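You operate a simulated robot arm through the tools that you are given. There is no shell and no other tool.

You are at the controls of a simulated robot arm. One attempt, no reset.

## Task
Free the clamp knob, tap the red heater home, then clamp it again.
Fine: orange mallet, three to six taps, put back; the cream heater stays. Strike no finger; dent nothing. Pinch, break and dent nothing; leave nothing switched on. Set down upright: orange mallet. Where these are worked on the way, their far stop is far enough and under half their travel is too little: clamp knob.

Only the result counts: the job must be done as asked and must still hold three seconds after the hand-in. Knocking over, shifting, dropping, spilling or breaking anything else fails it.

## Robot
A 7-joint arm with a two-finger parallel gripper, fixed in place. Base frame: the origin is on the floor under the middle of its stand, x ahead of it, y to its left, z up. Readings come in m, rad, newtons and seconds.
It reaches about 1.247 m from its shoulder. Its first joint turns from -2.304 to 2.304 rad. Payload 3.91 kg.
The TCP is the grasp point between the finger pads, 0.03 m short of the fingertips. In the tool frame z runs along the fingers and y along their closing line. Largest opening 0.11 m; finger width 0.02, thickness 0.01; the body of the gripper, 0.048 by 0.112 m, starts 0.055 m behind the TCP.
Orientation is told as [roll, pitch, yaw] about the base's x, y, z axes, in that order, counted from this pose: with the fingers straight down and closing along the base's y, the tool's x points along the base's -x, its y along +y and its z along -z.

## Interface
- The arm moves only by the tool play_rows. Its argument "plan" is one flat list of numbers, 7 for each row, row after row: the shift along the base's x, y, z in m, then the turn, a rotation vector about the base's x, y, z in rad, then the opening, from 0 (shut) to 1 (fully open). In form: [tx, ty, tz, rx, ry, rz, gripper, tx, ty, tz, rx, ry, rz, gripper, ...]. A call has 1 to 20 rows; each row shifts and turns the commanded pose from where the row before left it. Rows are played at 5 a second. More than 0.05 m and 0.15 rad between two rows, or a gripper value outside its range, and nothing of the call is played. A pose out of reach is approached as far as the arm can. The call stops where the force on the tool passes 40 N (or 10 N more than at its start, if that is more) or the arm is blocked; 0.2 s more then pass. The fingers move at their own pace (about 0.108 m/s each) and stop on an object; they squeeze with about 25 N. The grip force told is the motor's: it shows also when the fingers shut on nothing. Time passes only in rows, and 0.2 s behind the last, so rows that do not move let the fingers close. The reply holds the time, the measured pose of the TCP, the force on the tool along the base axes, the opening and the grip force, in the units named above and with some noise, with the torque about the TCP (base axes, N m) and any sound that the robot's microphone picked up, and new pictures: "pictures" is both (left out), scene, wrist or none.
- Cameras (640 x 400 px; columns grow to the right, rows downward): "scene" is fixed at [0.2214, -0.499, 1.5084]; the picture's right is [0.94, -0.33, 0.00], its down [-0.14, -0.39, -0.91] and it looks along [0.30, 0.86, -0.41] (base axes); focal length 332 px, centre (320, 200). "wrist" rides on the gripper at [0.072, 0.017, -0.103] in the tool frame; the picture's right is [-0.23, 0.97, 0.00], its down [-0.76, -0.18, -0.62] and it looks along [-0.61, -0.14, 0.78] (tool axes); focal length 222 px, centre (320, 200). There is no depth. A picture from a camera that has moved, and an enlarged one, comes with that camera's place and axes in the base frame and with its lens.
- enlarge(camera, box): a new picture of the part [left, top, right, bottom] of that camera's present view, enlarged. No time passes.
- hand_in(): hands the job in; it is judged then, once.

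Places have to be worked out from the pictures, the camera data and where the tool is seen. Open the gripper and draw the arm clear of the work before you hand the job in, unless the task says otherwise.

The tools are called after "Call:" as a command line: name --argument value ..., lists and objects as JSON in quotes. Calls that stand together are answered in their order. play_rows: Moves the arm, as the interface text tells. Its arguments: {"type":"object","properties":{"plan":{"type":"array"},"pictures":{"type":"string","enum":["both","scene","wrist","none"]}},"required":["plan"]} The other tools are called the same way: enlarge (camera, box) takes an enlarged picture of a part of a camera's view; hand_in () hands the job in.

At the start:

```text
time: 0.0
tcp_pos: [0.5588, 0.2247, 1.2274]
orientation: [0.001, 0.0, -0.001]
wrist_force: [0.2, -0.2, -0.1]
ft_torque: [-0.01, 0.0, 0.01]
opening: 0.1104
finger_force: 0.0
```

scene: 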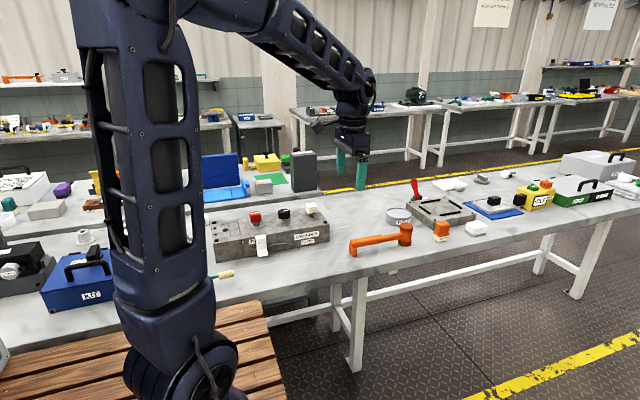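
wrist: 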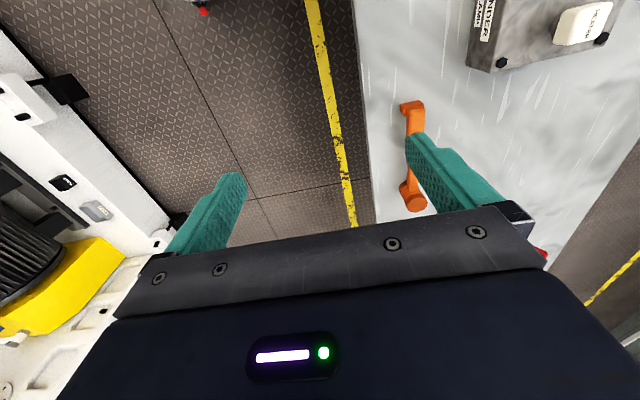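

The scene shows a grey block with red, black and cream items, an orange mallet on the bench, and other objects. I'll enlarge the relevant regions before moving.

Call:
enlarge --camera "scene" --box '[200, 190, 340, 278]'

Call:
enlarge --camera "scene" --box '[330, 170, 500, 276]'

Call:
enlarge --camera "wrist" --box '[360, 0, 640, 175]'

```text
4.55 times, centred on (270, 234) of scene
camera zoom: at [0.2214, -0.499, 1.5084], right [0.94, -0.33, 0.0], down [-0.14, -0.39, -0.91], along [0.3, 0.86, -0.41], focal length 1507 px, centre (547, 46)
```

zoom: 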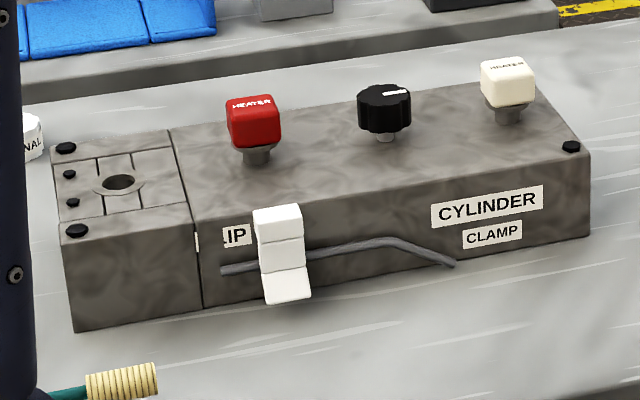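

```text
3.76 times, centred on (415, 223) of scene
camera zoom: at [0.2214, -0.499, 1.5084], right [0.94, -0.33, 0.0], down [-0.14, -0.39, -0.91], along [0.3, 0.86, -0.41], focal length 1248 px, centre (-38, 113)
```

zoom: 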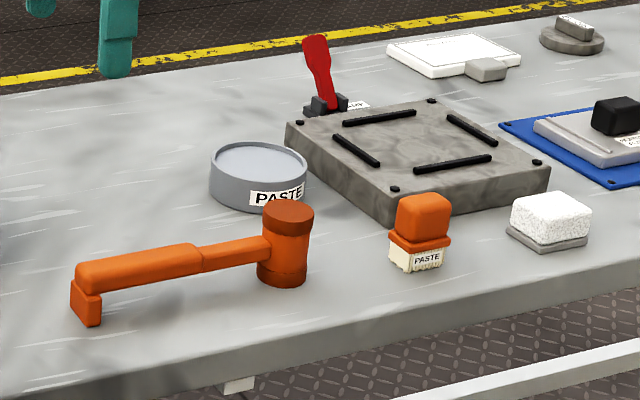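

```text
2.29 times, centred on (500, 88) of wrist
camera zoom: at [0.4863, 0.242, 1.3296], right [0.23, 0.97, 0.0], down [0.76, -0.18, 0.62], along [0.61, -0.14, -0.78], focal length 508 px, centre (-91, 457)
```

zoom: 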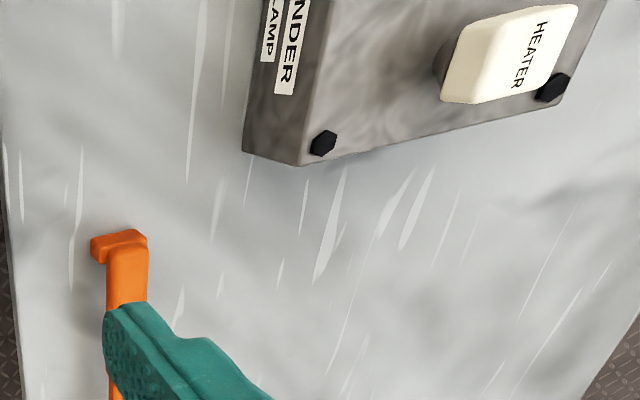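

The black knob sits between the red and cream heaters on the CYLINDER CLAMP block. I'll look closer at the knob, the clip and the mallet.

Call:
enlarge --camera "scene" --box '[268, 200, 304, 223]'

Call:
enlarge --camera "scene" --box '[236, 202, 284, 260]'

Call:
enlarge --camera "scene" --box '[344, 215, 424, 265]'

```text
16.00 times, centred on (286, 212) of scene
camera zoom: at [0.2214, -0.499, 1.5084], right [0.94, -0.33, 0.0], down [-0.14, -0.39, -0.91], along [0.3, 0.86, -0.41], focal length 5306 px, centre (864, 16)
```

zoom: 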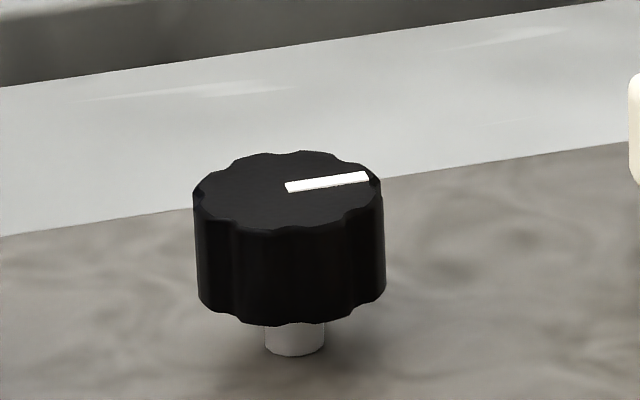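

```text
6.90 times, centred on (260, 231) of scene
camera zoom: at [0.2214, -0.499, 1.5084], right [0.94, -0.33, 0.0], down [-0.14, -0.39, -0.91], along [0.3, 0.86, -0.41], focal length 2287 px, centre (734, -14)
```

zoom: 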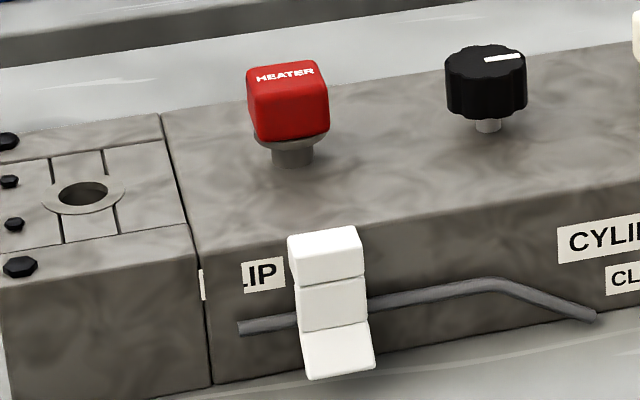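

```text
8.00 times, centred on (384, 240) of scene
camera zoom: at [0.2214, -0.499, 1.5084], right [0.94, -0.33, 0.0], down [-0.14, -0.39, -0.91], along [0.3, 0.86, -0.41], focal length 2653 px, centre (-192, -120)
```

zoom: 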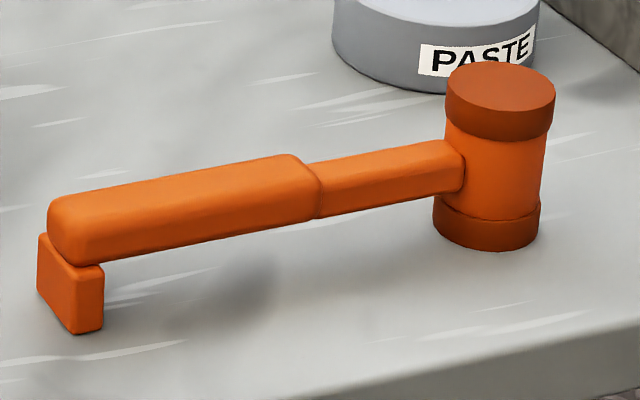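

The knob is a fluted knob on a stem with its pointer along +x. The mallet rests upright on its head and a foot, with the handle roughly along +x, at about x 0.65–0.8, y≈0.38. I'll move over the block for a wrist view.

Call:
play_rows --plan '[-0.0159, 0.0375, -0.003, 0, 0, 0, 1, -0.0159, 0.0375, -0.003, 0, 0, 0, 1, -0.0159, 0.0375, -0.003, 0, 0, 0, 1, -0.0159, 0.0375, -0.003, 0, 0, 0, 1, -0.0159, 0.0375, -0.003, 0, 0, 0, 1, -0.0159, 0.0375, -0.003, 0, 0, 0, 1, -0.0159, 0.0375, -0.003, 0, 0, 0, 1, -0.0159, 0.0375, -0.003, 0, 0, 0, 1, -0.0159, 0.0375, -0.003, 0, 0, 0, 1, -0.0159, 0.0375, -0.003, 0, 0, 0, 1, 0, 0, 0, 0, 0, 0, 1]'

```text
time: 2.4
tcp_pos: [0.4005, 0.5983, 1.1971]
orientation: [0.0, 0.001, 0.0]
wrist_force: [0.9, -0.7, 0.6]
ft_torque: [0.02, 0.0, 0.02]
opening: 0.11
finger_force: 0.0
camera wrist: at [0.3271, 0.6162, 1.3003], right [0.23, 0.97, 0.0], down [0.76, -0.18, 0.62], along [0.61, -0.14, -0.78], focal length 222 px, centre (320, 200)
```

scene: 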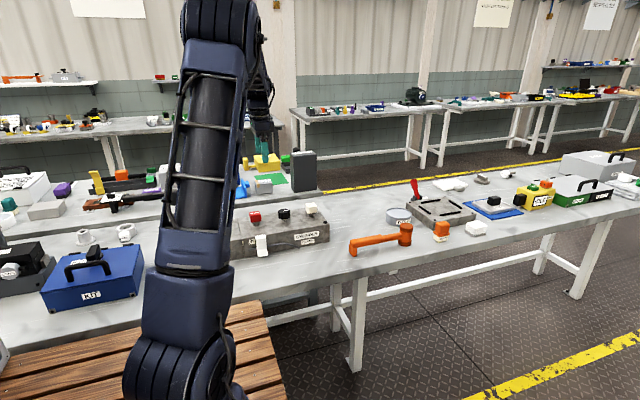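
wrist: 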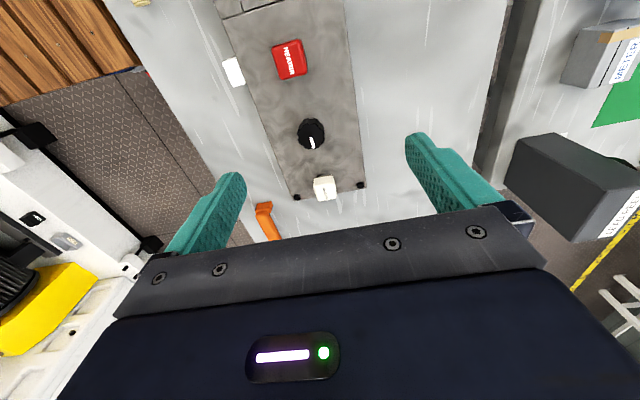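

The block is seen from above. I'll enlarge the wrist view around the knob and heaters for precise positions.

Call:
enlarge --camera "wrist" --box '[220, 0, 400, 112]'

Call:
enlarge --camera "wrist" --box '[250, 95, 400, 210]'

```text
3.56 times, centred on (310, 56) of wrist
camera zoom: at [0.3271, 0.6162, 1.3003], right [0.23, 0.97, 0.0], down [0.76, -0.18, 0.62], along [0.61, -0.14, -0.78], focal length 790 px, centre (356, 712)
```

zoom: 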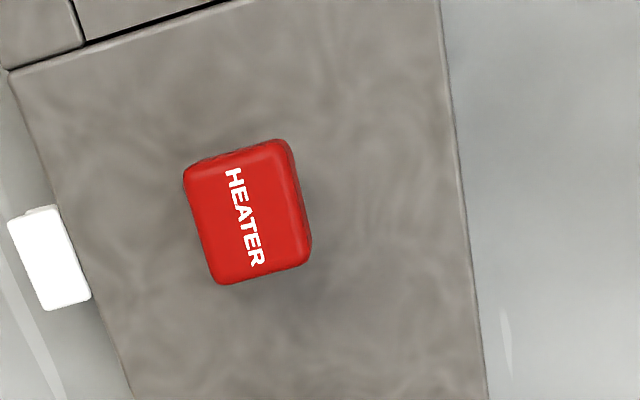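

```text
3.48 times, centred on (325, 152) of wrist
camera zoom: at [0.3271, 0.6162, 1.3003], right [0.23, 0.97, 0.0], down [0.76, -0.18, 0.62], along [0.61, -0.14, -0.78], focal length 773 px, centre (303, 365)
```

zoom: 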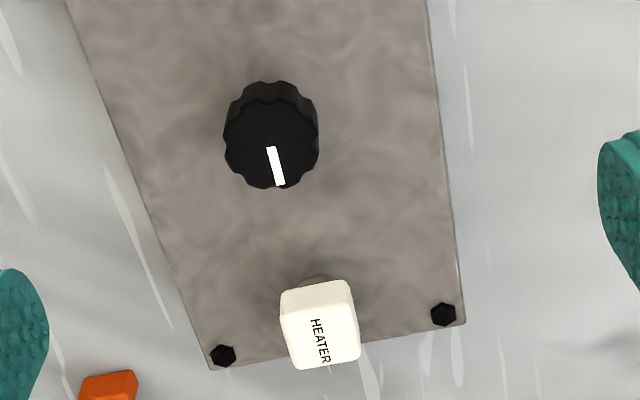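

Triangulating: knob top ≈ (0.456, 0.571, 0.976), red heater top ≈ (0.354, 0.573, 0.982), block top z≈0.935, bench z≈0.856. I'll hover above the knob and check alignment.

Call:
play_rows --plan '[0.0139, -0.0068, -0.0368, 0, 0, 0, 0.8, 0.0139, -0.0068, -0.0368, 0, 0, 0, 0.8, 0.0139, -0.0068, -0.0368, 0, 0, 0, 0.8, 0.0139, -0.0068, -0.0368, 0, 0, 0, 0.8, 0, 0, 0, 0, 0, 0, 0.8]'

```text
time: 3.6
tcp_pos: [0.4564, 0.5726, 1.0497]
orientation: [-0.001, -0.001, 0.001]
wrist_force: [0.6, 0.7, -0.4]
ft_torque: [0.01, -0.04, -0.03]
opening: 0.0881
finger_force: 0.0
camera wrist: at [0.3831, 0.5898, 1.1532], right [0.23, 0.97, 0.0], down [0.76, -0.18, 0.62], along [0.61, -0.14, -0.78], focal length 222 px, centre (320, 200)
```

scene: 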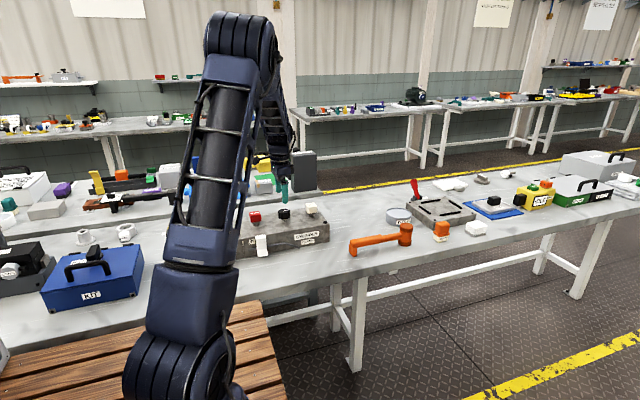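
wrist: 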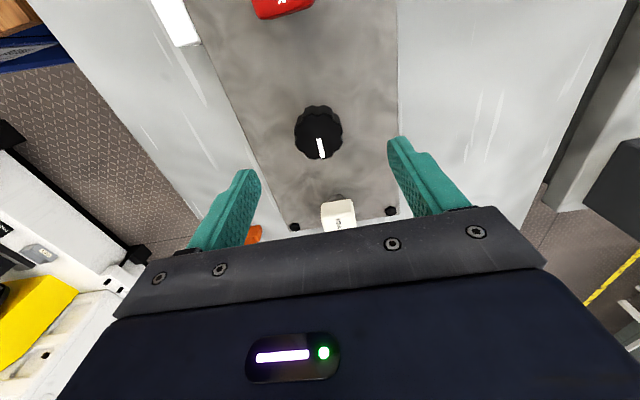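

The knob looks close to being under the TCP. I'll enlarge to refine its position.

Call:
enlarge --camera "wrist" --box '[270, 85, 370, 170]'

Call:
enlarge --camera "scene" --box '[240, 165, 330, 230]'

```text
4.71 times, centred on (320, 128) of wrist
camera zoom: at [0.3831, 0.5898, 1.1532], right [0.23, 0.97, 0.0], down [0.76, -0.18, 0.62], along [0.61, -0.14, -0.78], focal length 1045 px, centre (320, 541)
```

zoom: 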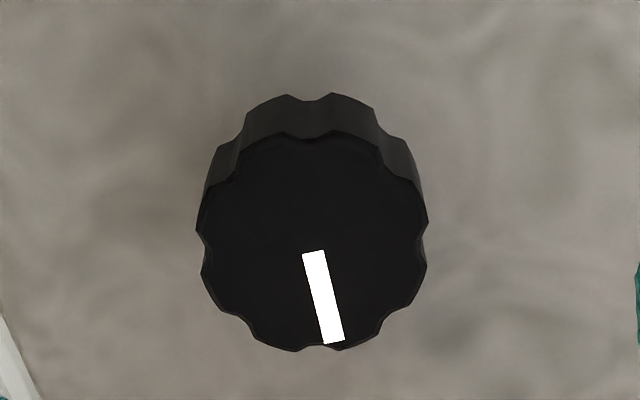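

```text
6.15 times, centred on (285, 198) of scene
camera zoom: at [0.2214, -0.499, 1.5084], right [0.94, -0.33, 0.0], down [-0.14, -0.39, -0.91], along [0.3, 0.86, -0.41], focal length 2041 px, centre (535, 215)
```

zoom: 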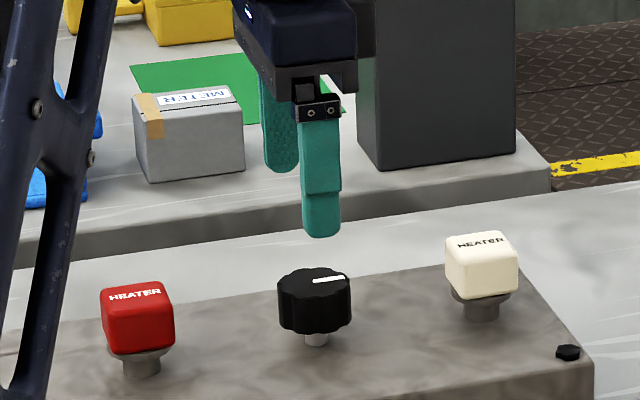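

Knob centre is at (0.455, 0.572), diameter ≈0.04. I'll descend so the fingertips straddle it just above the block, then close.

Call:
play_rows --plan '[-0.0015, -0.001, -0.026, 0, 0, 0, 0.8, 0, 0, -0.026, 0, 0, 0, 0.8, 0, 0, -0.025, 0, 0, 0, 0.8, 0, 0, 0, 0, 0, 0, 0.8, 0, 0, 0, 0, 0, 0, 0.6, 0, 0, 0, 0, 0, 0, 0.5]'

```text
time: 5.0
tcp_pos: [0.4539, 0.5718, 0.9736]
orientation: [-0.001, 0.001, 0.001]
wrist_force: [0.5, -0.6, 0.6]
ft_torque: [-0.04, 0.04, 0.02]
opening: 0.0551
finger_force: 0.1
camera wrist: at [0.3811, 0.5894, 1.0761], right [0.23, 0.97, 0.0], down [0.76, -0.18, 0.62], along [0.61, -0.14, -0.78], focal length 222 px, centre (320, 200)
```

scene: 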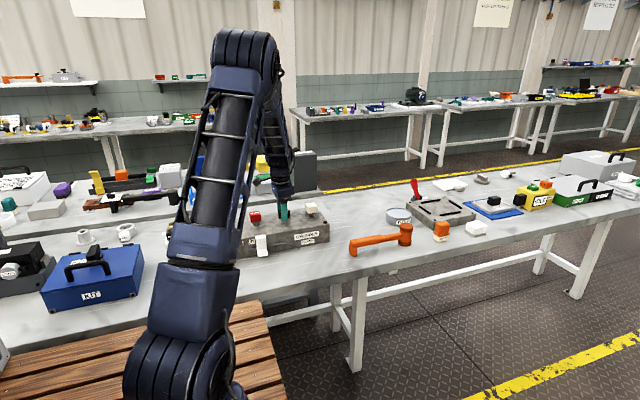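
wrist: 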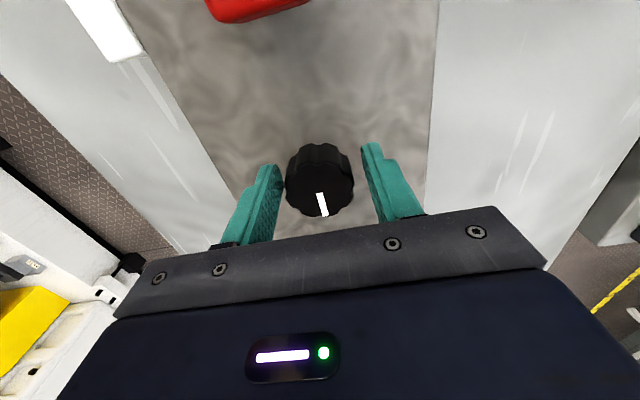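

The fingers straddle the knob evenly. I'll close on it, then see the readings.

Call:
play_rows --plan '[0, 0, 0, 0, 0, 0, 0.3, 0, 0, 0, 0, 0, 0, 0.2, 0, 0, 0, 0, 0, 0, 0.2]' --pictures "wrist"

```text
time: 5.8
tcp_pos: [0.4547, 0.5701, 0.9724]
orientation: [-0.003, -0.001, 0.001]
wrist_force: [-5.4, -33.1, 5.5]
ft_torque: [-0.46, 0.17, -0.22]
opening: 0.0437
finger_force: 44.9
camera wrist: at [0.3812, 0.5879, 1.0762], right [0.23, 0.97, 0.0], down [0.76, -0.18, 0.62], along [0.61, -0.14, -0.78], focal length 222 px, centre (320, 200)
```

wrist: 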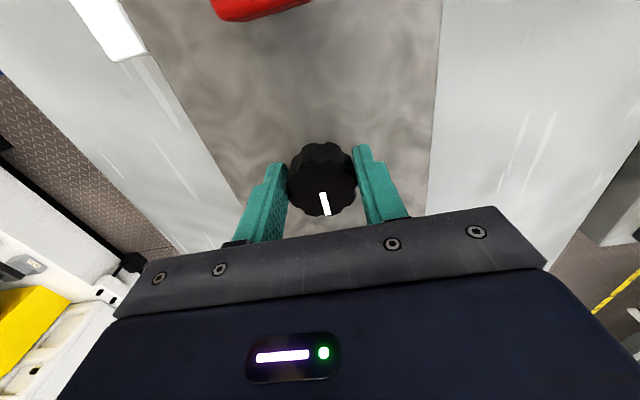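

The tool feels −33 N in y, meaning the knob centre is slightly at lower y than the grip. I'll shift −y by 2 mm to centre it.

Call:
play_rows --plan '[0, -0.001, 0, 0, 0, 0, 0.2, 0, -0.001, 0, 0, 0, 0, 0.2, 0, 0, 0, 0, 0, 0, 0.2]' --pictures "none"

```text
time: 6.6
tcp_pos: [0.454, 0.5695, 0.9731]
orientation: [0.002, 0.001, 0.001]
wrist_force: [2.9, -7.8, 4.3]
ft_torque: [-0.51, -0.02, -0.03]
opening: 0.0437
finger_force: 44.8
```

Now nearly centred. I'll turn gently counter-clockwise (positive z) and watch the torque.

Call:
play_rows --plan '[0, -0.0005, 0, 0, 0, 0.05, 0.2, 0, 0, 0, 0, 0, 0.05, 0.2, 0, 0, 0, 0, 0, 0.05, 0.2, 0, 0, 0, 0, 0, 0.05, 0.2, 0, 0, 0, 0, 0, 0, 0.2]' --pictures "wrist"

```text
time: 7.8
tcp_pos: [0.4532, 0.5696, 0.9736]
orientation: [0.0, -0.001, 0.201]
wrist_force: [-1.5, -1.7, 13.4]
ft_torque: [-0.12, -0.22, -0.01]
opening: 0.0438
finger_force: 45.2
camera wrist: at [0.3793, 0.5714, 1.0762], right [0.03, 1.0, 0.0], down [0.78, -0.02, 0.62], along [0.62, -0.02, -0.78], focal length 222 px, centre (320, 200)
```

wrist: 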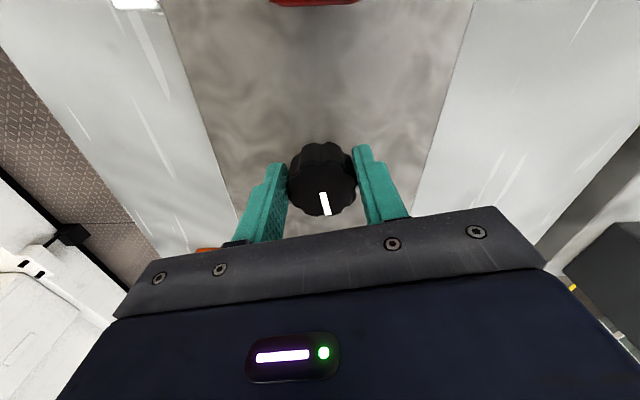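

The knob turns with the gripper with little torque; an upward force is building, perhaps the knob rises on a thread. I'll continue with a slight upward allowance and watch it.

Call:
play_rows --plan '[0, 0, 0.0003, 0, 0, 0.05, 0.2, 0, 0, 0.0003, 0, 0, 0.05, 0.2, 0, 0, 0, 0, 0, 0.05, 0.2, 0, 0, 0, 0, 0, 0.05, 0.2, 0, 0, 0, 0, 0, 0, 0.2]' --pictures "wrist"

```text
time: 9.0
tcp_pos: [0.4543, 0.5666, 0.9717]
orientation: [0.0, -0.001, 0.4]
wrist_force: [-9.5, -21.3, 16.8]
ft_torque: [-0.21, 0.38, -0.06]
opening: 0.0433
finger_force: 44.7
camera wrist: at [0.3808, 0.5557, 1.0763], right [-0.17, 0.99, 0.0], down [0.77, 0.13, 0.62], along [0.61, 0.11, -0.78], focal length 222 px, centre (320, 200)
```

wrist: 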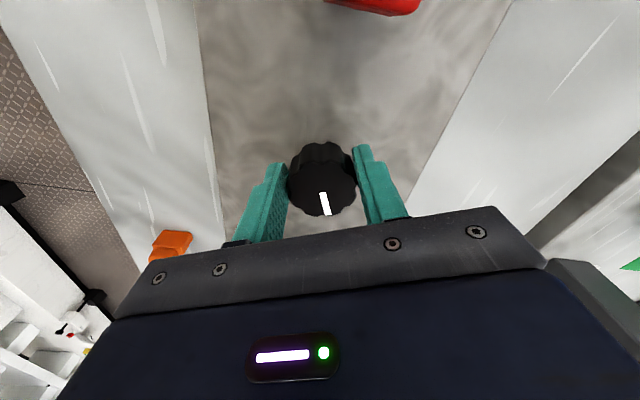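

Still turning freely; small lateral force builds from axis misalignment, so I relax the position along the force and continue turning.

Call:
play_rows --plan '[-0.0007, -0.0015, 0.001, 0, 0, 0, 0.2, 0, 0, 0, 0, 0, 0.05, 0.2, 0, 0, 0, 0, 0, 0.05, 0.2, 0, 0, 0.0003, 0, 0, 0.05, 0.2, 0, 0, 0.0003, 0, 0, 0.05, 0.2, 0, 0, 0, 0, 0, 0, 0.2]' --pictures "wrist"

```text
time: 10.4
tcp_pos: [0.4556, 0.5659, 0.9739]
orientation: [0.0, 0.002, 0.599]
wrist_force: [13.7, -9.0, -18.6]
ft_torque: [0.58, -0.61, -0.06]
opening: 0.0438
finger_force: 44.7
camera wrist: at [0.3854, 0.5405, 1.0764], right [-0.36, 0.93, 0.0], down [0.73, 0.28, 0.62], along [0.58, 0.22, -0.78], focal length 222 px, centre (320, 200)
```

wrist: 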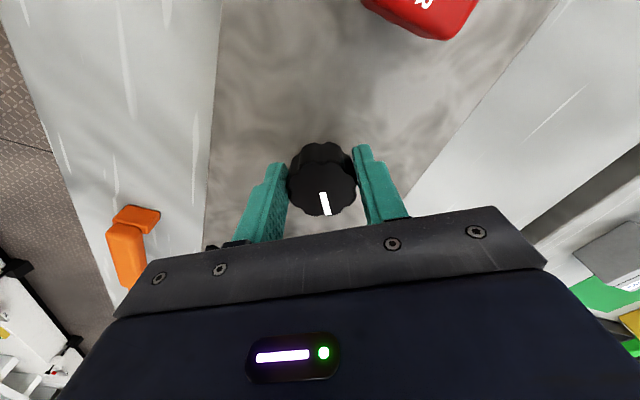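

Turning continues freely (0.6 rad so far). I relax again along the measured forces and keep turning.

Call:
play_rows --plan '[0.0008, -0.0006, -0.0008, 0, 0, 0, 0.2, 0, 0, 0, 0, 0, 0.05, 0.2, 0, 0, 0, 0, 0, 0.05, 0.2, 0, 0, 0, 0, 0, 0.05, 0.2, 0, 0, 0, 0, 0, 0.05, 0.2, 0, 0, 0, 0, 0, 0, 0.2]' --pictures "wrist"

```text
time: 11.8
tcp_pos: [0.4554, 0.5655, 0.9732]
orientation: [0.0, 0.002, 0.798]
wrist_force: [15.5, -28.2, -12.5]
ft_torque: [-0.68, -0.06, -0.2]
opening: 0.0436
finger_force: 45.4
camera wrist: at [0.3928, 0.5263, 1.0764], right [-0.54, 0.84, 0.0], down [0.66, 0.42, 0.62], along [0.52, 0.33, -0.78], focal length 222 px, centre (320, 200)
```

wrist: 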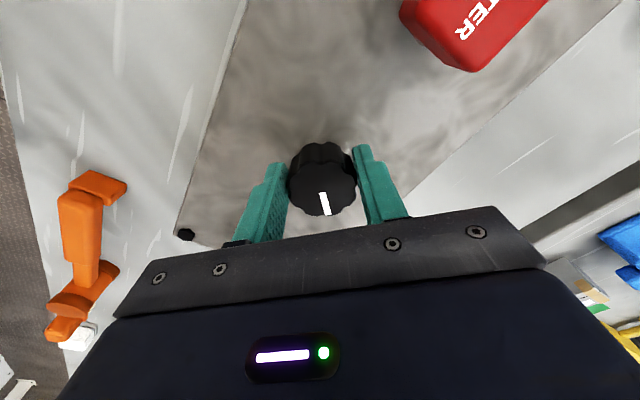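

Still free at 0.8 rad. Relaxing the side force and continuing.

Call:
play_rows --plan '[0.0006, -0.001, -0.0003, 0, 0, 0, 0.2, 0.0006, -0.001, -0.0002, 0, 0, 0, 0.2, 0, 0, 0, 0, 0, 0.05, 0.2, 0, 0, 0, 0, 0, 0.05, 0.2, 0, 0, 0, 0, 0, 0.05, 0.2, 0, 0, 0, 0, 0, 0.05, 0.2, 0, 0, 0, 0, 0, 0, 0.2]' --pictures "wrist"

```text
time: 13.4
tcp_pos: [0.4566, 0.5653, 0.9728]
orientation: [0.0, 0.0, 0.999]
wrist_force: [21.5, -2.4, -7.3]
ft_torque: [-0.95, -0.06, -0.13]
opening: 0.0439
finger_force: 44.7
camera wrist: at [0.4029, 0.5137, 1.0764], right [-0.7, 0.72, 0.0], down [0.56, 0.54, 0.62], along [0.45, 0.43, -0.78], focal length 222 px, centre (320, 200)
```

wrist: 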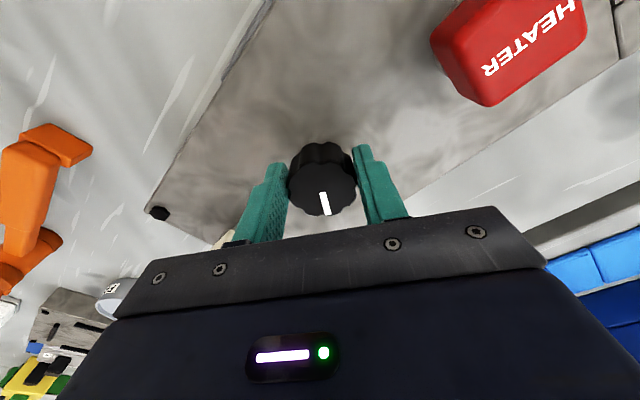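

Still free at 1.0 rad. Relax in +x and continue turning.

Call:
play_rows --plan '[0.0008, 0, -0.0002, 0, 0, 0, 0.2, 0.0007, 0, -0.0001, 0, 0, 0, 0.2, 0.0002, 0.0002, 0, 0, 0, 0.05, 0.2, 0.0002, 0.0002, 0, 0, 0, 0.05, 0.2, 0, 0, 0, 0, 0, 0.05, 0.2, 0, 0, 0, 0, 0, 0.05, 0.2, 0, 0, 0, 0, 0, 0.05, 0.2, 0, 0, 0, 0, 0, 0, 0.2]' --pictures "wrist"

```text
time: 15.2
tcp_pos: [0.4589, 0.5651, 0.9745]
orientation: [-0.001, -0.001, 1.247]
wrist_force: [13.2, -15.3, 12.3]
ft_torque: [-0.73, -0.04, -0.08]
opening: 0.0437
finger_force: 44.8
camera wrist: at [0.4187, 0.5015, 1.0764], right [-0.85, 0.52, 0.0], down [0.41, 0.67, 0.62], along [0.33, 0.53, -0.78], focal length 222 px, centre (320, 200)
```

wrist: 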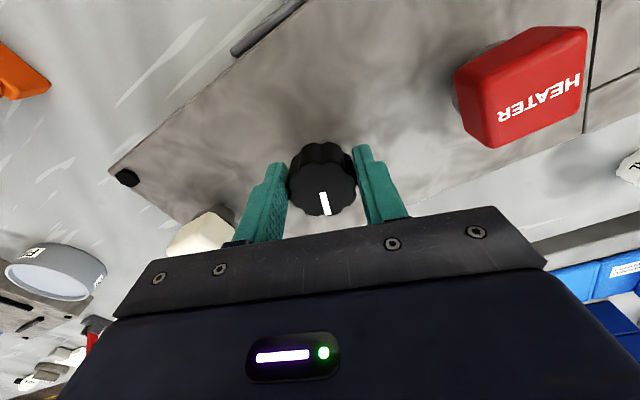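

Free at 1.25 rad. Continue with the same approach.

Call:
play_rows --plan '[0.0008, -0.0008, 0.0003, 0, 0, 0, 0.2, 0, 0, 0, 0, 0, 0.05, 0.2, 0, 0, 0, 0, 0, 0.05, 0.2, 0, 0, 0, 0, 0, 0.05, 0.2, 0, 0, 0, 0, 0, 0.05, 0.2, 0, 0, 0, 0, 0, 0.05, 0.2, 0, 0, 0, 0, 0, 0, 0.2]' --pictures "wrist"

```text
time: 16.8
tcp_pos: [0.4603, 0.5639, 0.9727]
orientation: [0.0, -0.002, 1.497]
wrist_force: [19.6, 0.9, 4.6]
ft_torque: [-0.42, -0.01, -0.1]
opening: 0.0436
finger_force: 45.2
camera wrist: at [0.437, 0.4934, 1.0763], right [-0.95, 0.3, 0.0], down [0.23, 0.75, 0.62], along [0.19, 0.6, -0.78], focal length 222 px, centre (320, 200)
```

wrist: 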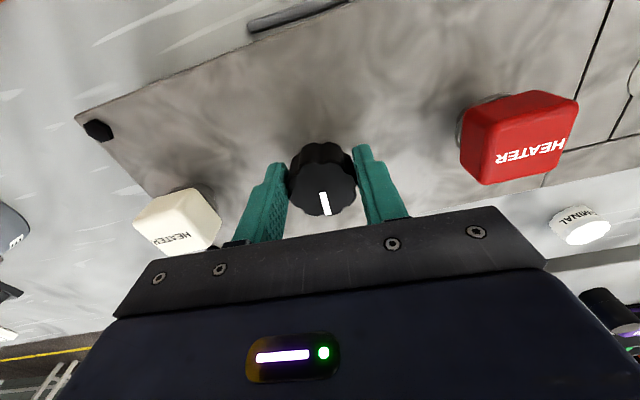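

Free at 1.5 rad. Relax in +x and turn further.

Call:
play_rows --plan '[0.0012, 0, 0, 0, 0, 0, 0.2, 0, 0, 0, 0, 0, 0.05, 0.2, 0, 0, 0, 0, 0, 0.05, 0.2, 0, 0, 0, 0, 0, 0.05, 0.2, 0, 0, 0, 0, 0, 0.05, 0.2, 0, 0, 0, 0, 0, 0.05, 0.2, 0, 0, 0, 0, 0, 0, 0.2]' --pictures "wrist"

```text
time: 18.4
tcp_pos: [0.4613, 0.5634, 0.973]
orientation: [-0.001, -0.001, 1.747]
wrist_force: [25.3, -6.6, 5.6]
ft_torque: [0.03, -0.3, -0.51]
opening: 0.0431
finger_force: 45.2
camera wrist: at [0.4568, 0.4901, 1.0763], right [-1.0, 0.05, 0.0], down [0.04, 0.78, 0.62], along [0.03, 0.62, -0.78], focal length 222 px, centre (320, 200)
```

wrist: 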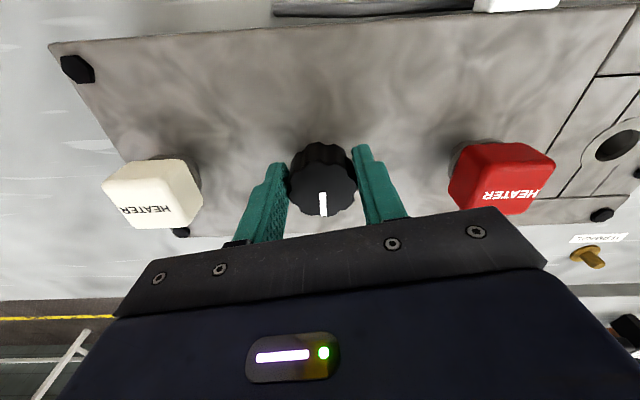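

The torque rose to −0.5 and the pointer has shifted relative to the fingers: a stop seems reached. I'll zoom to measure the pointer angle.

Call:
enlarge --camera "wrist" --box '[270, 125, 370, 225]'

```text
4.00 times, centred on (320, 175) of wrist
camera zoom: at [0.4568, 0.4901, 1.0763], right [-1.0, 0.05, 0.0], down [0.04, 0.78, 0.62], along [0.03, 0.62, -0.78], focal length 888 px, centre (320, 300)
```

zoom: 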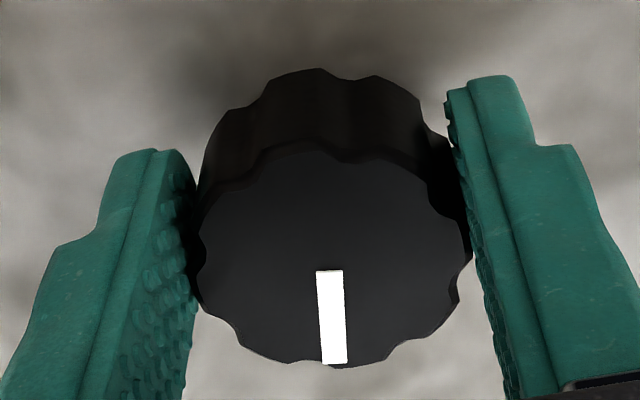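

The pointer now points to +y (≈89°): the knob travelled 90° counter-clockwise to its far stop. I'll relax the side force, open moderately and rise.

Call:
play_rows --plan '[0.0015, -0.0003, 0, 0, 0, 0, 0.2, 0, 0, 0, 0, 0, 0, 0.5, 0, 0, 0, 0, 0, 0, 0.7, 0, 0, 0, 0, 0, 0, 0.7, 0, 0, 0.03, 0, 0, 0, 0.7, 0, 0, 0.04, 0, 0, 0, 0.7, 0, 0, 0.04, 0, 0, 0, 0.7, 0, 0, 0, 0, 0, 0, 0.7]'

```text
time: 20.2
tcp_pos: [0.46, 0.5643, 1.0839]
orientation: [-0.001, -0.001, 1.746]
wrist_force: [0.4, 0.1, -0.7]
ft_torque: [0.02, -0.01, 0.03]
opening: 0.0769
finger_force: 0.1
camera wrist: at [0.4554, 0.4903, 1.1864], right [-1.0, 0.05, 0.0], down [0.04, 0.78, 0.62], along [0.03, 0.62, -0.78], focal length 222 px, centre (320, 200)
```

scene: 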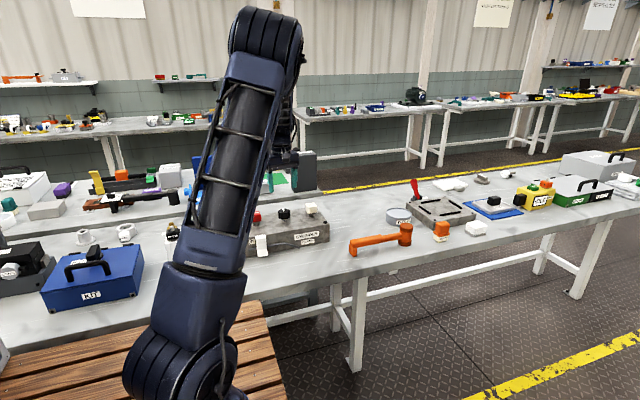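
wrist: 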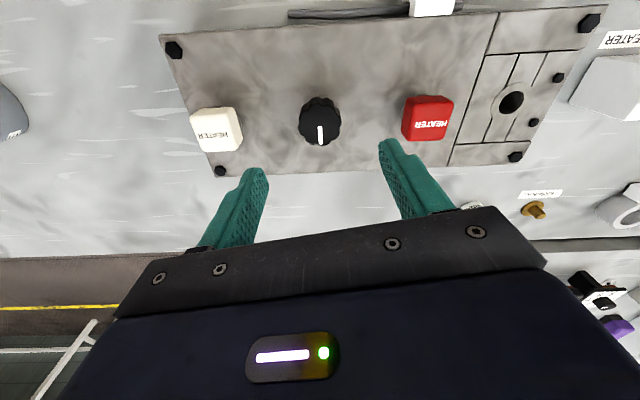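

The knob stays at its open stop. I'll zoom this view for a precise red heater position and the heights.

Call:
enlarge --camera "wrist" --box '[370, 70, 490, 160]'

Call:
enlarge --camera "scene" --box '[236, 195, 336, 257]'

```text
4.44 times, centred on (430, 115) of wrist
camera zoom: at [0.4554, 0.4903, 1.1864], right [-1.0, 0.05, 0.0], down [0.04, 0.78, 0.62], along [0.03, 0.62, -0.78], focal length 987 px, centre (-169, 578)
```

zoom: 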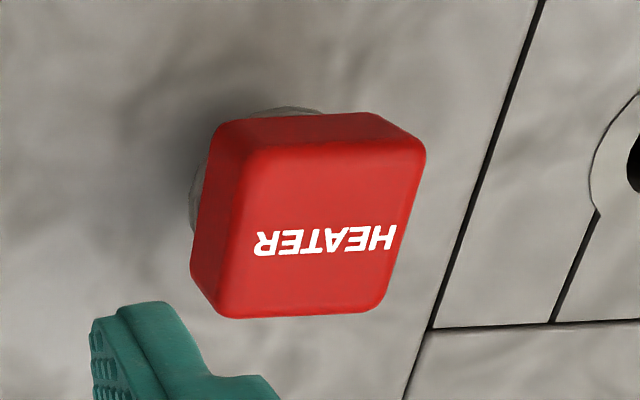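

```text
6.40 times, centred on (286, 226) of scene
camera zoom: at [0.2214, -0.499, 1.5084], right [0.94, -0.33, 0.0], down [-0.14, -0.39, -0.91], along [0.3, 0.86, -0.41], focal length 2122 px, centre (538, 34)
```

zoom: 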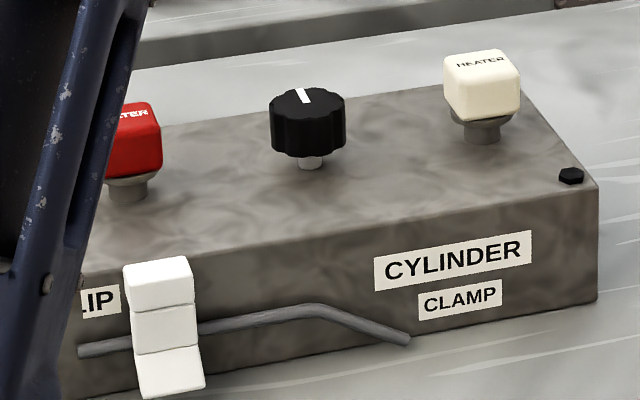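

Knob axis from the turning poses is (0.460, 0.5695), so the wrist camera bias is about +6 mm tool x, +2 mm tool y; corrected red heater centre ≈ (0.3585, 0.572). Now I go to the mallet, turning the yaw back to 0 on the way.

Call:
play_rows --plan '[0.0, 0.0, 0.04, 0, 0, -0.1, 0.7, 0.0229, -0.0129, 0.003, 0, 0, -0.127, 0.7, 0.0229, -0.0129, 0.003, 0, 0, -0.127, 0.7, 0.0229, -0.0129, 0.003, 0, 0, -0.127, 0.7, 0.0229, -0.0129, 0, 0, 0, -0.127, 0.7, 0.0229, -0.0129, 0, 0, 0, -0.127, 0.7, 0.0229, -0.0129, 0, 0, 0, -0.127, 0.7, 0.0229, -0.0129, 0, 0, 0, -0.127, 0.7, 0.0229, -0.0129, 0, 0, 0, -0.127, 0.7, 0.0229, -0.0129, 0, 0, 0, -0.127, 0.7, 0.0229, -0.0129, 0, 0, 0, -0.127, 0.7, 0.0229, -0.0129, 0, 0, 0, -0.127, 0.7, 0.0229, -0.0129, 0, 0, 0, -0.127, 0.7, 0.0229, -0.0129, 0, 0, 0, -0.122, 0.7, 0.0229, -0.0129, 0, 0, 0, 0, 0.7, 0, 0, 0, 0, 0, 0, 0.7]'

```text
time: 23.6
tcp_pos: [0.7812, 0.382, 1.1338]
orientation: [0.002, 0.001, 0.0]
wrist_force: [-0.2, 0.8, -0.2]
ft_torque: [0.01, 0.02, 0.0]
opening: 0.0771
finger_force: 0.1
camera wrist: at [0.7097, 0.3998, 1.2369], right [0.23, 0.97, 0.0], down [0.76, -0.18, 0.62], along [0.61, -0.14, -0.78], focal length 222 px, centre (320, 200)
```

scene: 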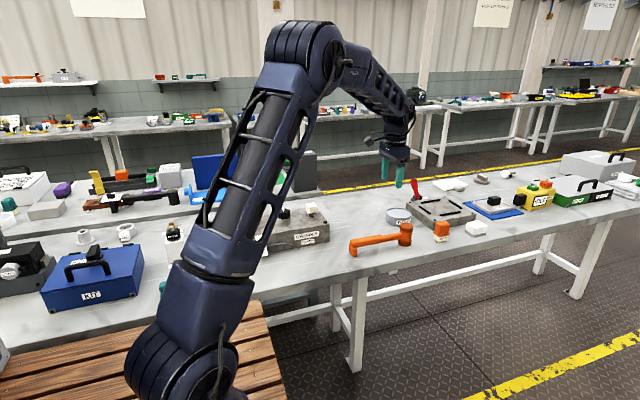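
wrist: 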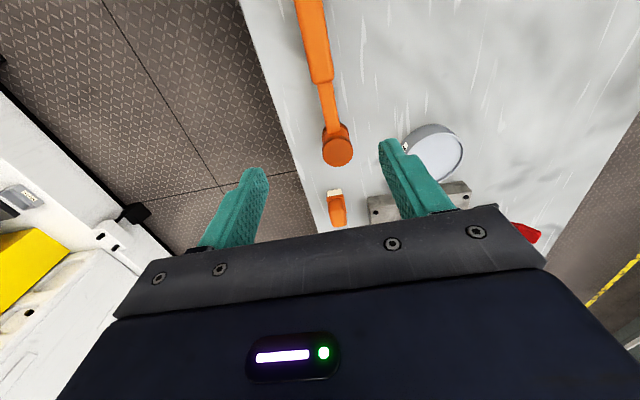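

The mallet is ahead/below. I'll enlarge to measure its axis precisely.

Call:
enlarge --camera "wrist" --box '[240, 0, 440, 175]'

Call:
enlarge --camera "scene" --box '[340, 130, 460, 265]'

```text
2.29 times, centred on (340, 88) of wrist
camera zoom: at [0.7097, 0.3998, 1.2369], right [0.23, 0.97, 0.0], down [0.76, -0.18, 0.62], along [0.61, -0.14, -0.78], focal length 508 px, centre (274, 457)
```

zoom: 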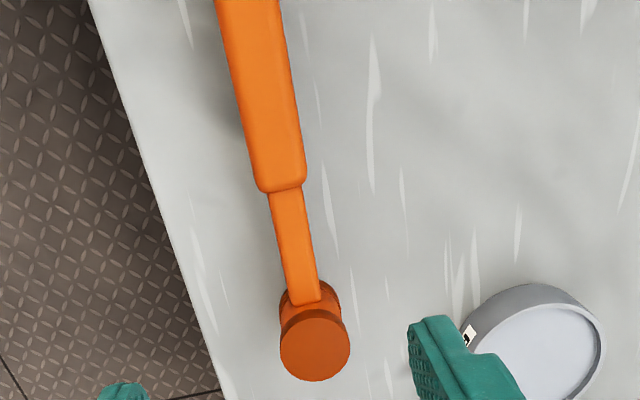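

```text
2.96 times, centred on (400, 198) of scene
camera zoom: at [0.2214, -0.499, 1.5084], right [0.94, -0.33, 0.0], down [-0.14, -0.39, -0.91], along [0.3, 0.86, -0.41], focal length 982 px, centre (83, 207)
```

zoom: 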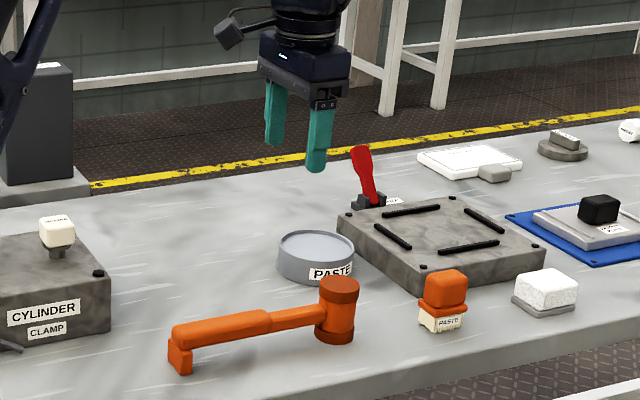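

Mallet axis is parallel to x at y≈0.389, head centre x≈0.868, thin handle from x≈0.778–0.843, handle axis z≈0.897. I'll descend to just above the thin handle part at x≈0.805 and check.

Call:
play_rows --plan '[0.0048, 0.0013, -0.0368, 0, 0, 0, 0.7, 0.0048, 0.0013, -0.0368, 0, 0, 0, 0.7, 0.0048, 0.0013, -0.0368, 0, 0, 0, 0.7, 0.0048, 0.0013, -0.0368, 0, 0, 0, 0.6, 0.0048, 0.0013, -0.033, 0, 0, 0, 0.6, 0, 0, 0, 0, 0, 0, 0.6]'

```text
time: 25.0
tcp_pos: [0.8062, 0.3885, 0.9517]
orientation: [0.0, 0.0, 0.0]
wrist_force: [0.2, -0.2, 0.5]
ft_torque: [0.02, 0.01, 0.0]
opening: 0.0661
finger_force: 0.1
camera wrist: at [0.733, 0.4063, 1.0543], right [0.23, 0.97, 0.0], down [0.76, -0.18, 0.62], along [0.61, -0.14, -0.78], focal length 222 px, centre (320, 200)
```

scene: 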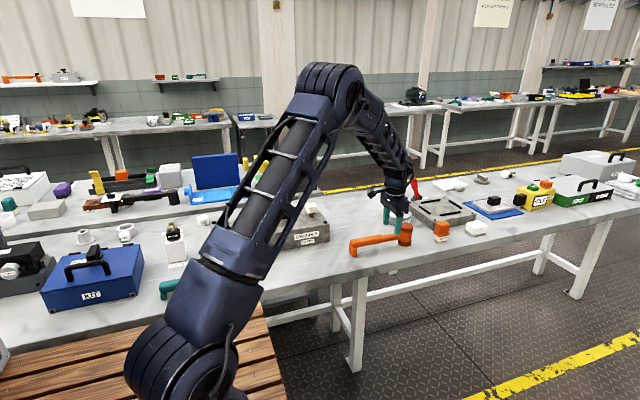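
wrist: 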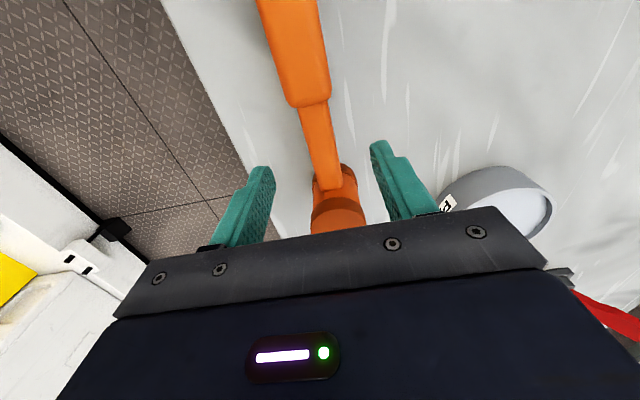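

Aligned with the thin handle; the head clears the gripper body. I'll zoom to check.

Call:
enlarge --camera "scene" --box '[345, 190, 425, 260]'

Call:
enlarge --camera "wrist" --box '[240, 90, 400, 220]'

```text
5.71 times, centred on (385, 225) of scene
camera zoom: at [0.2214, -0.499, 1.5084], right [0.94, -0.33, 0.0], down [-0.14, -0.39, -0.91], along [0.3, 0.86, -0.41], focal length 1895 px, centre (-51, 57)
```

zoom: 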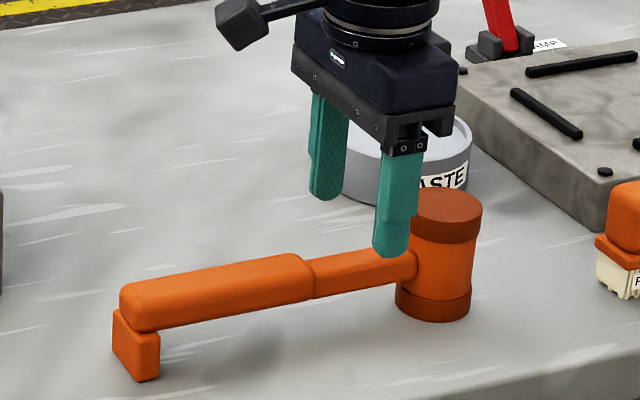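

```text
3.08 times, centred on (320, 155) of wrist
camera zoom: at [0.733, 0.4063, 1.0543], right [0.23, 0.97, 0.0], down [0.76, -0.18, 0.62], along [0.61, -0.14, -0.78], focal length 684 px, centre (320, 338)
```

zoom: 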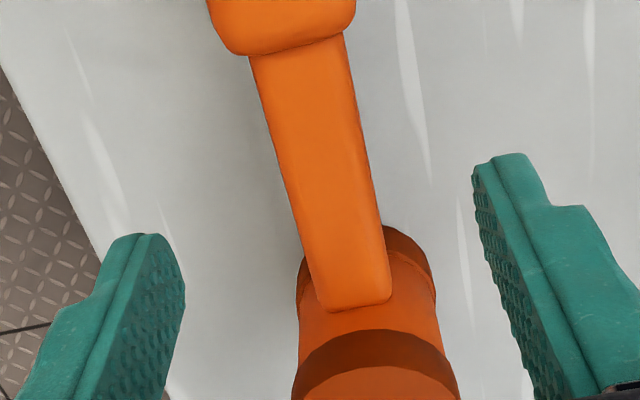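

All clear: the head's edge is ≈0.844 and the handle axis y≈0.388. I'll descend to z≈0.898 and close on the handle.

Call:
play_rows --plan '[0, 0, -0.027, 0, 0, 0, 0.6, 0, 0, -0.0265, 0, 0, 0, 0.6, 0, 0, 0, 0, 0, 0, 0.5, 0, 0, 0, 0, 0, 0, 0.35, 0, 0, 0, 0, 0, 0, 0.25]'

```text
time: 26.2
tcp_pos: [0.8051, 0.3891, 0.8965]
orientation: [0.001, -0.002, 0.0]
wrist_force: [-0.6, -0.1, 0.4]
ft_torque: [0.01, -0.01, -0.01]
opening: 0.0276
finger_force: 0.1
camera wrist: at [0.7321, 0.4063, 1.0009], right [0.23, 0.97, 0.0], down [0.76, -0.18, 0.62], along [0.61, -0.14, -0.78], focal length 222 px, centre (320, 200)
```

scene: 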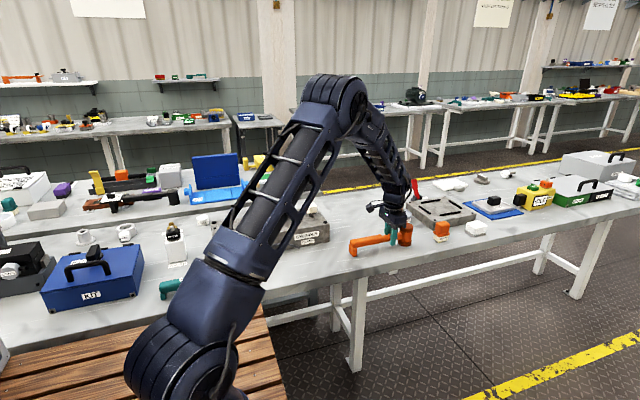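
wrist: 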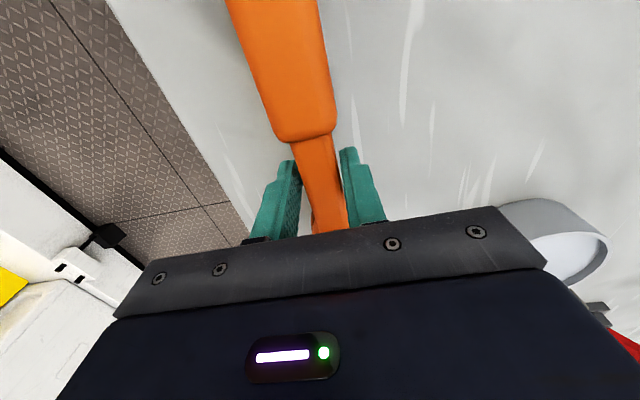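

Fingers straddle the handle nearly centred. Closing slowly now.

Call:
play_rows --plan '[0, 0, 0, 0, 0, 0, 0.2, 0, 0, 0, 0, 0, 0, 0.15, 0, 0, 0, 0, 0, 0, 0.08, 0, 0, 0, 0, 0, 0, 0.05, 0, 0, 0, 0, 0, 0, 0.05]'

```text
time: 27.4
tcp_pos: [0.8054, 0.3894, 0.8974]
orientation: [0.0, -0.001, 0.001]
wrist_force: [0.0, 3.6, 2.3]
ft_torque: [0.07, -0.01, -0.03]
opening: 0.022
finger_force: 25.2
camera wrist: at [0.732, 0.4065, 1.001], right [0.23, 0.97, 0.0], down [0.76, -0.18, 0.62], along [0.61, -0.14, -0.78], focal length 222 px, centre (320, 200)
```

scene: 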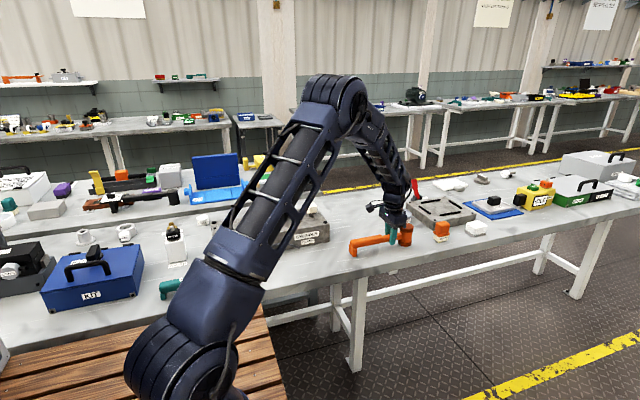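
wrist: 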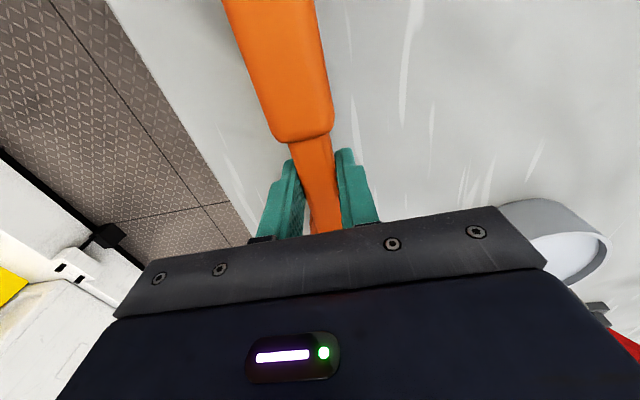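

Handle gripped at 25 N (0.022 m wide); pick pose TCP ≈ (0.8054, 0.3892, 0.8974) to return to. I'll lift a little and check for tilt.

Call:
play_rows --plan '[0, 0, 0.01, 0, 0, 0, 0.05, 0, 0, 0.02, 0, 0, 0, 0.05, 0, 0, 0.02, 0, 0, 0, 0.05, 0, 0, 0, 0, 0, 0, 0.05]'

Call:
enlarge --camera "scene" --box '[340, 180, 440, 265]'

```text
time: 28.4
tcp_pos: [0.8049, 0.3879, 0.9489]
orientation: [0.0, 0.0, 0.0]
wrist_force: [-0.2, 0.3, -2.6]
ft_torque: [0.01, 0.04, 0.0]
opening: 0.0221
finger_force: 24.6
camera wrist: at [0.7321, 0.4061, 1.0523], right [0.23, 0.97, 0.0], down [0.76, -0.18, 0.62], along [0.61, -0.14, -0.78], focal length 222 px, centre (320, 200)
```

scene: 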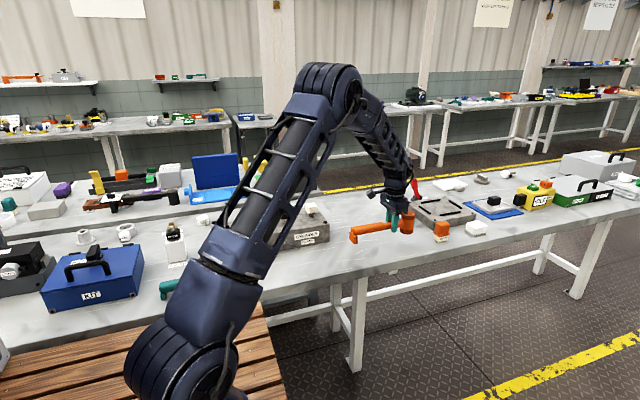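
wrist: 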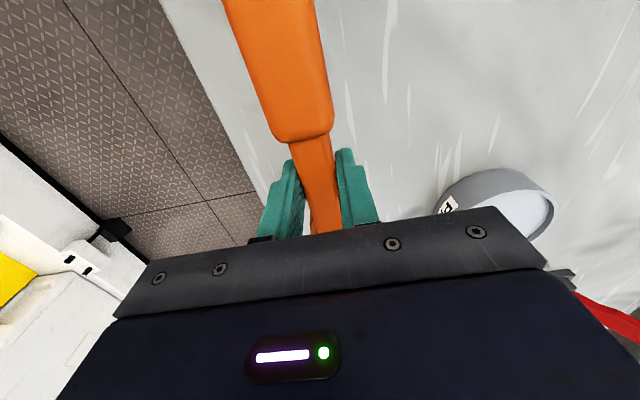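

```text
4.71 times, centred on (390, 222) of scene
camera zoom: at [0.2214, -0.499, 1.5084], right [0.94, -0.33, 0.0], down [-0.14, -0.39, -0.91], along [0.3, 0.86, -0.41], focal length 1560 px, centre (-9, 94)
```

zoom: 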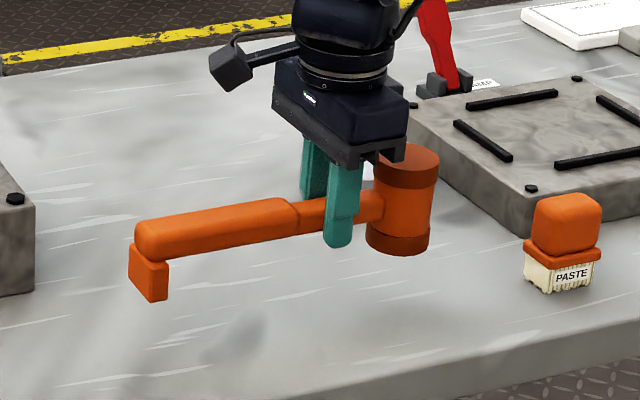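

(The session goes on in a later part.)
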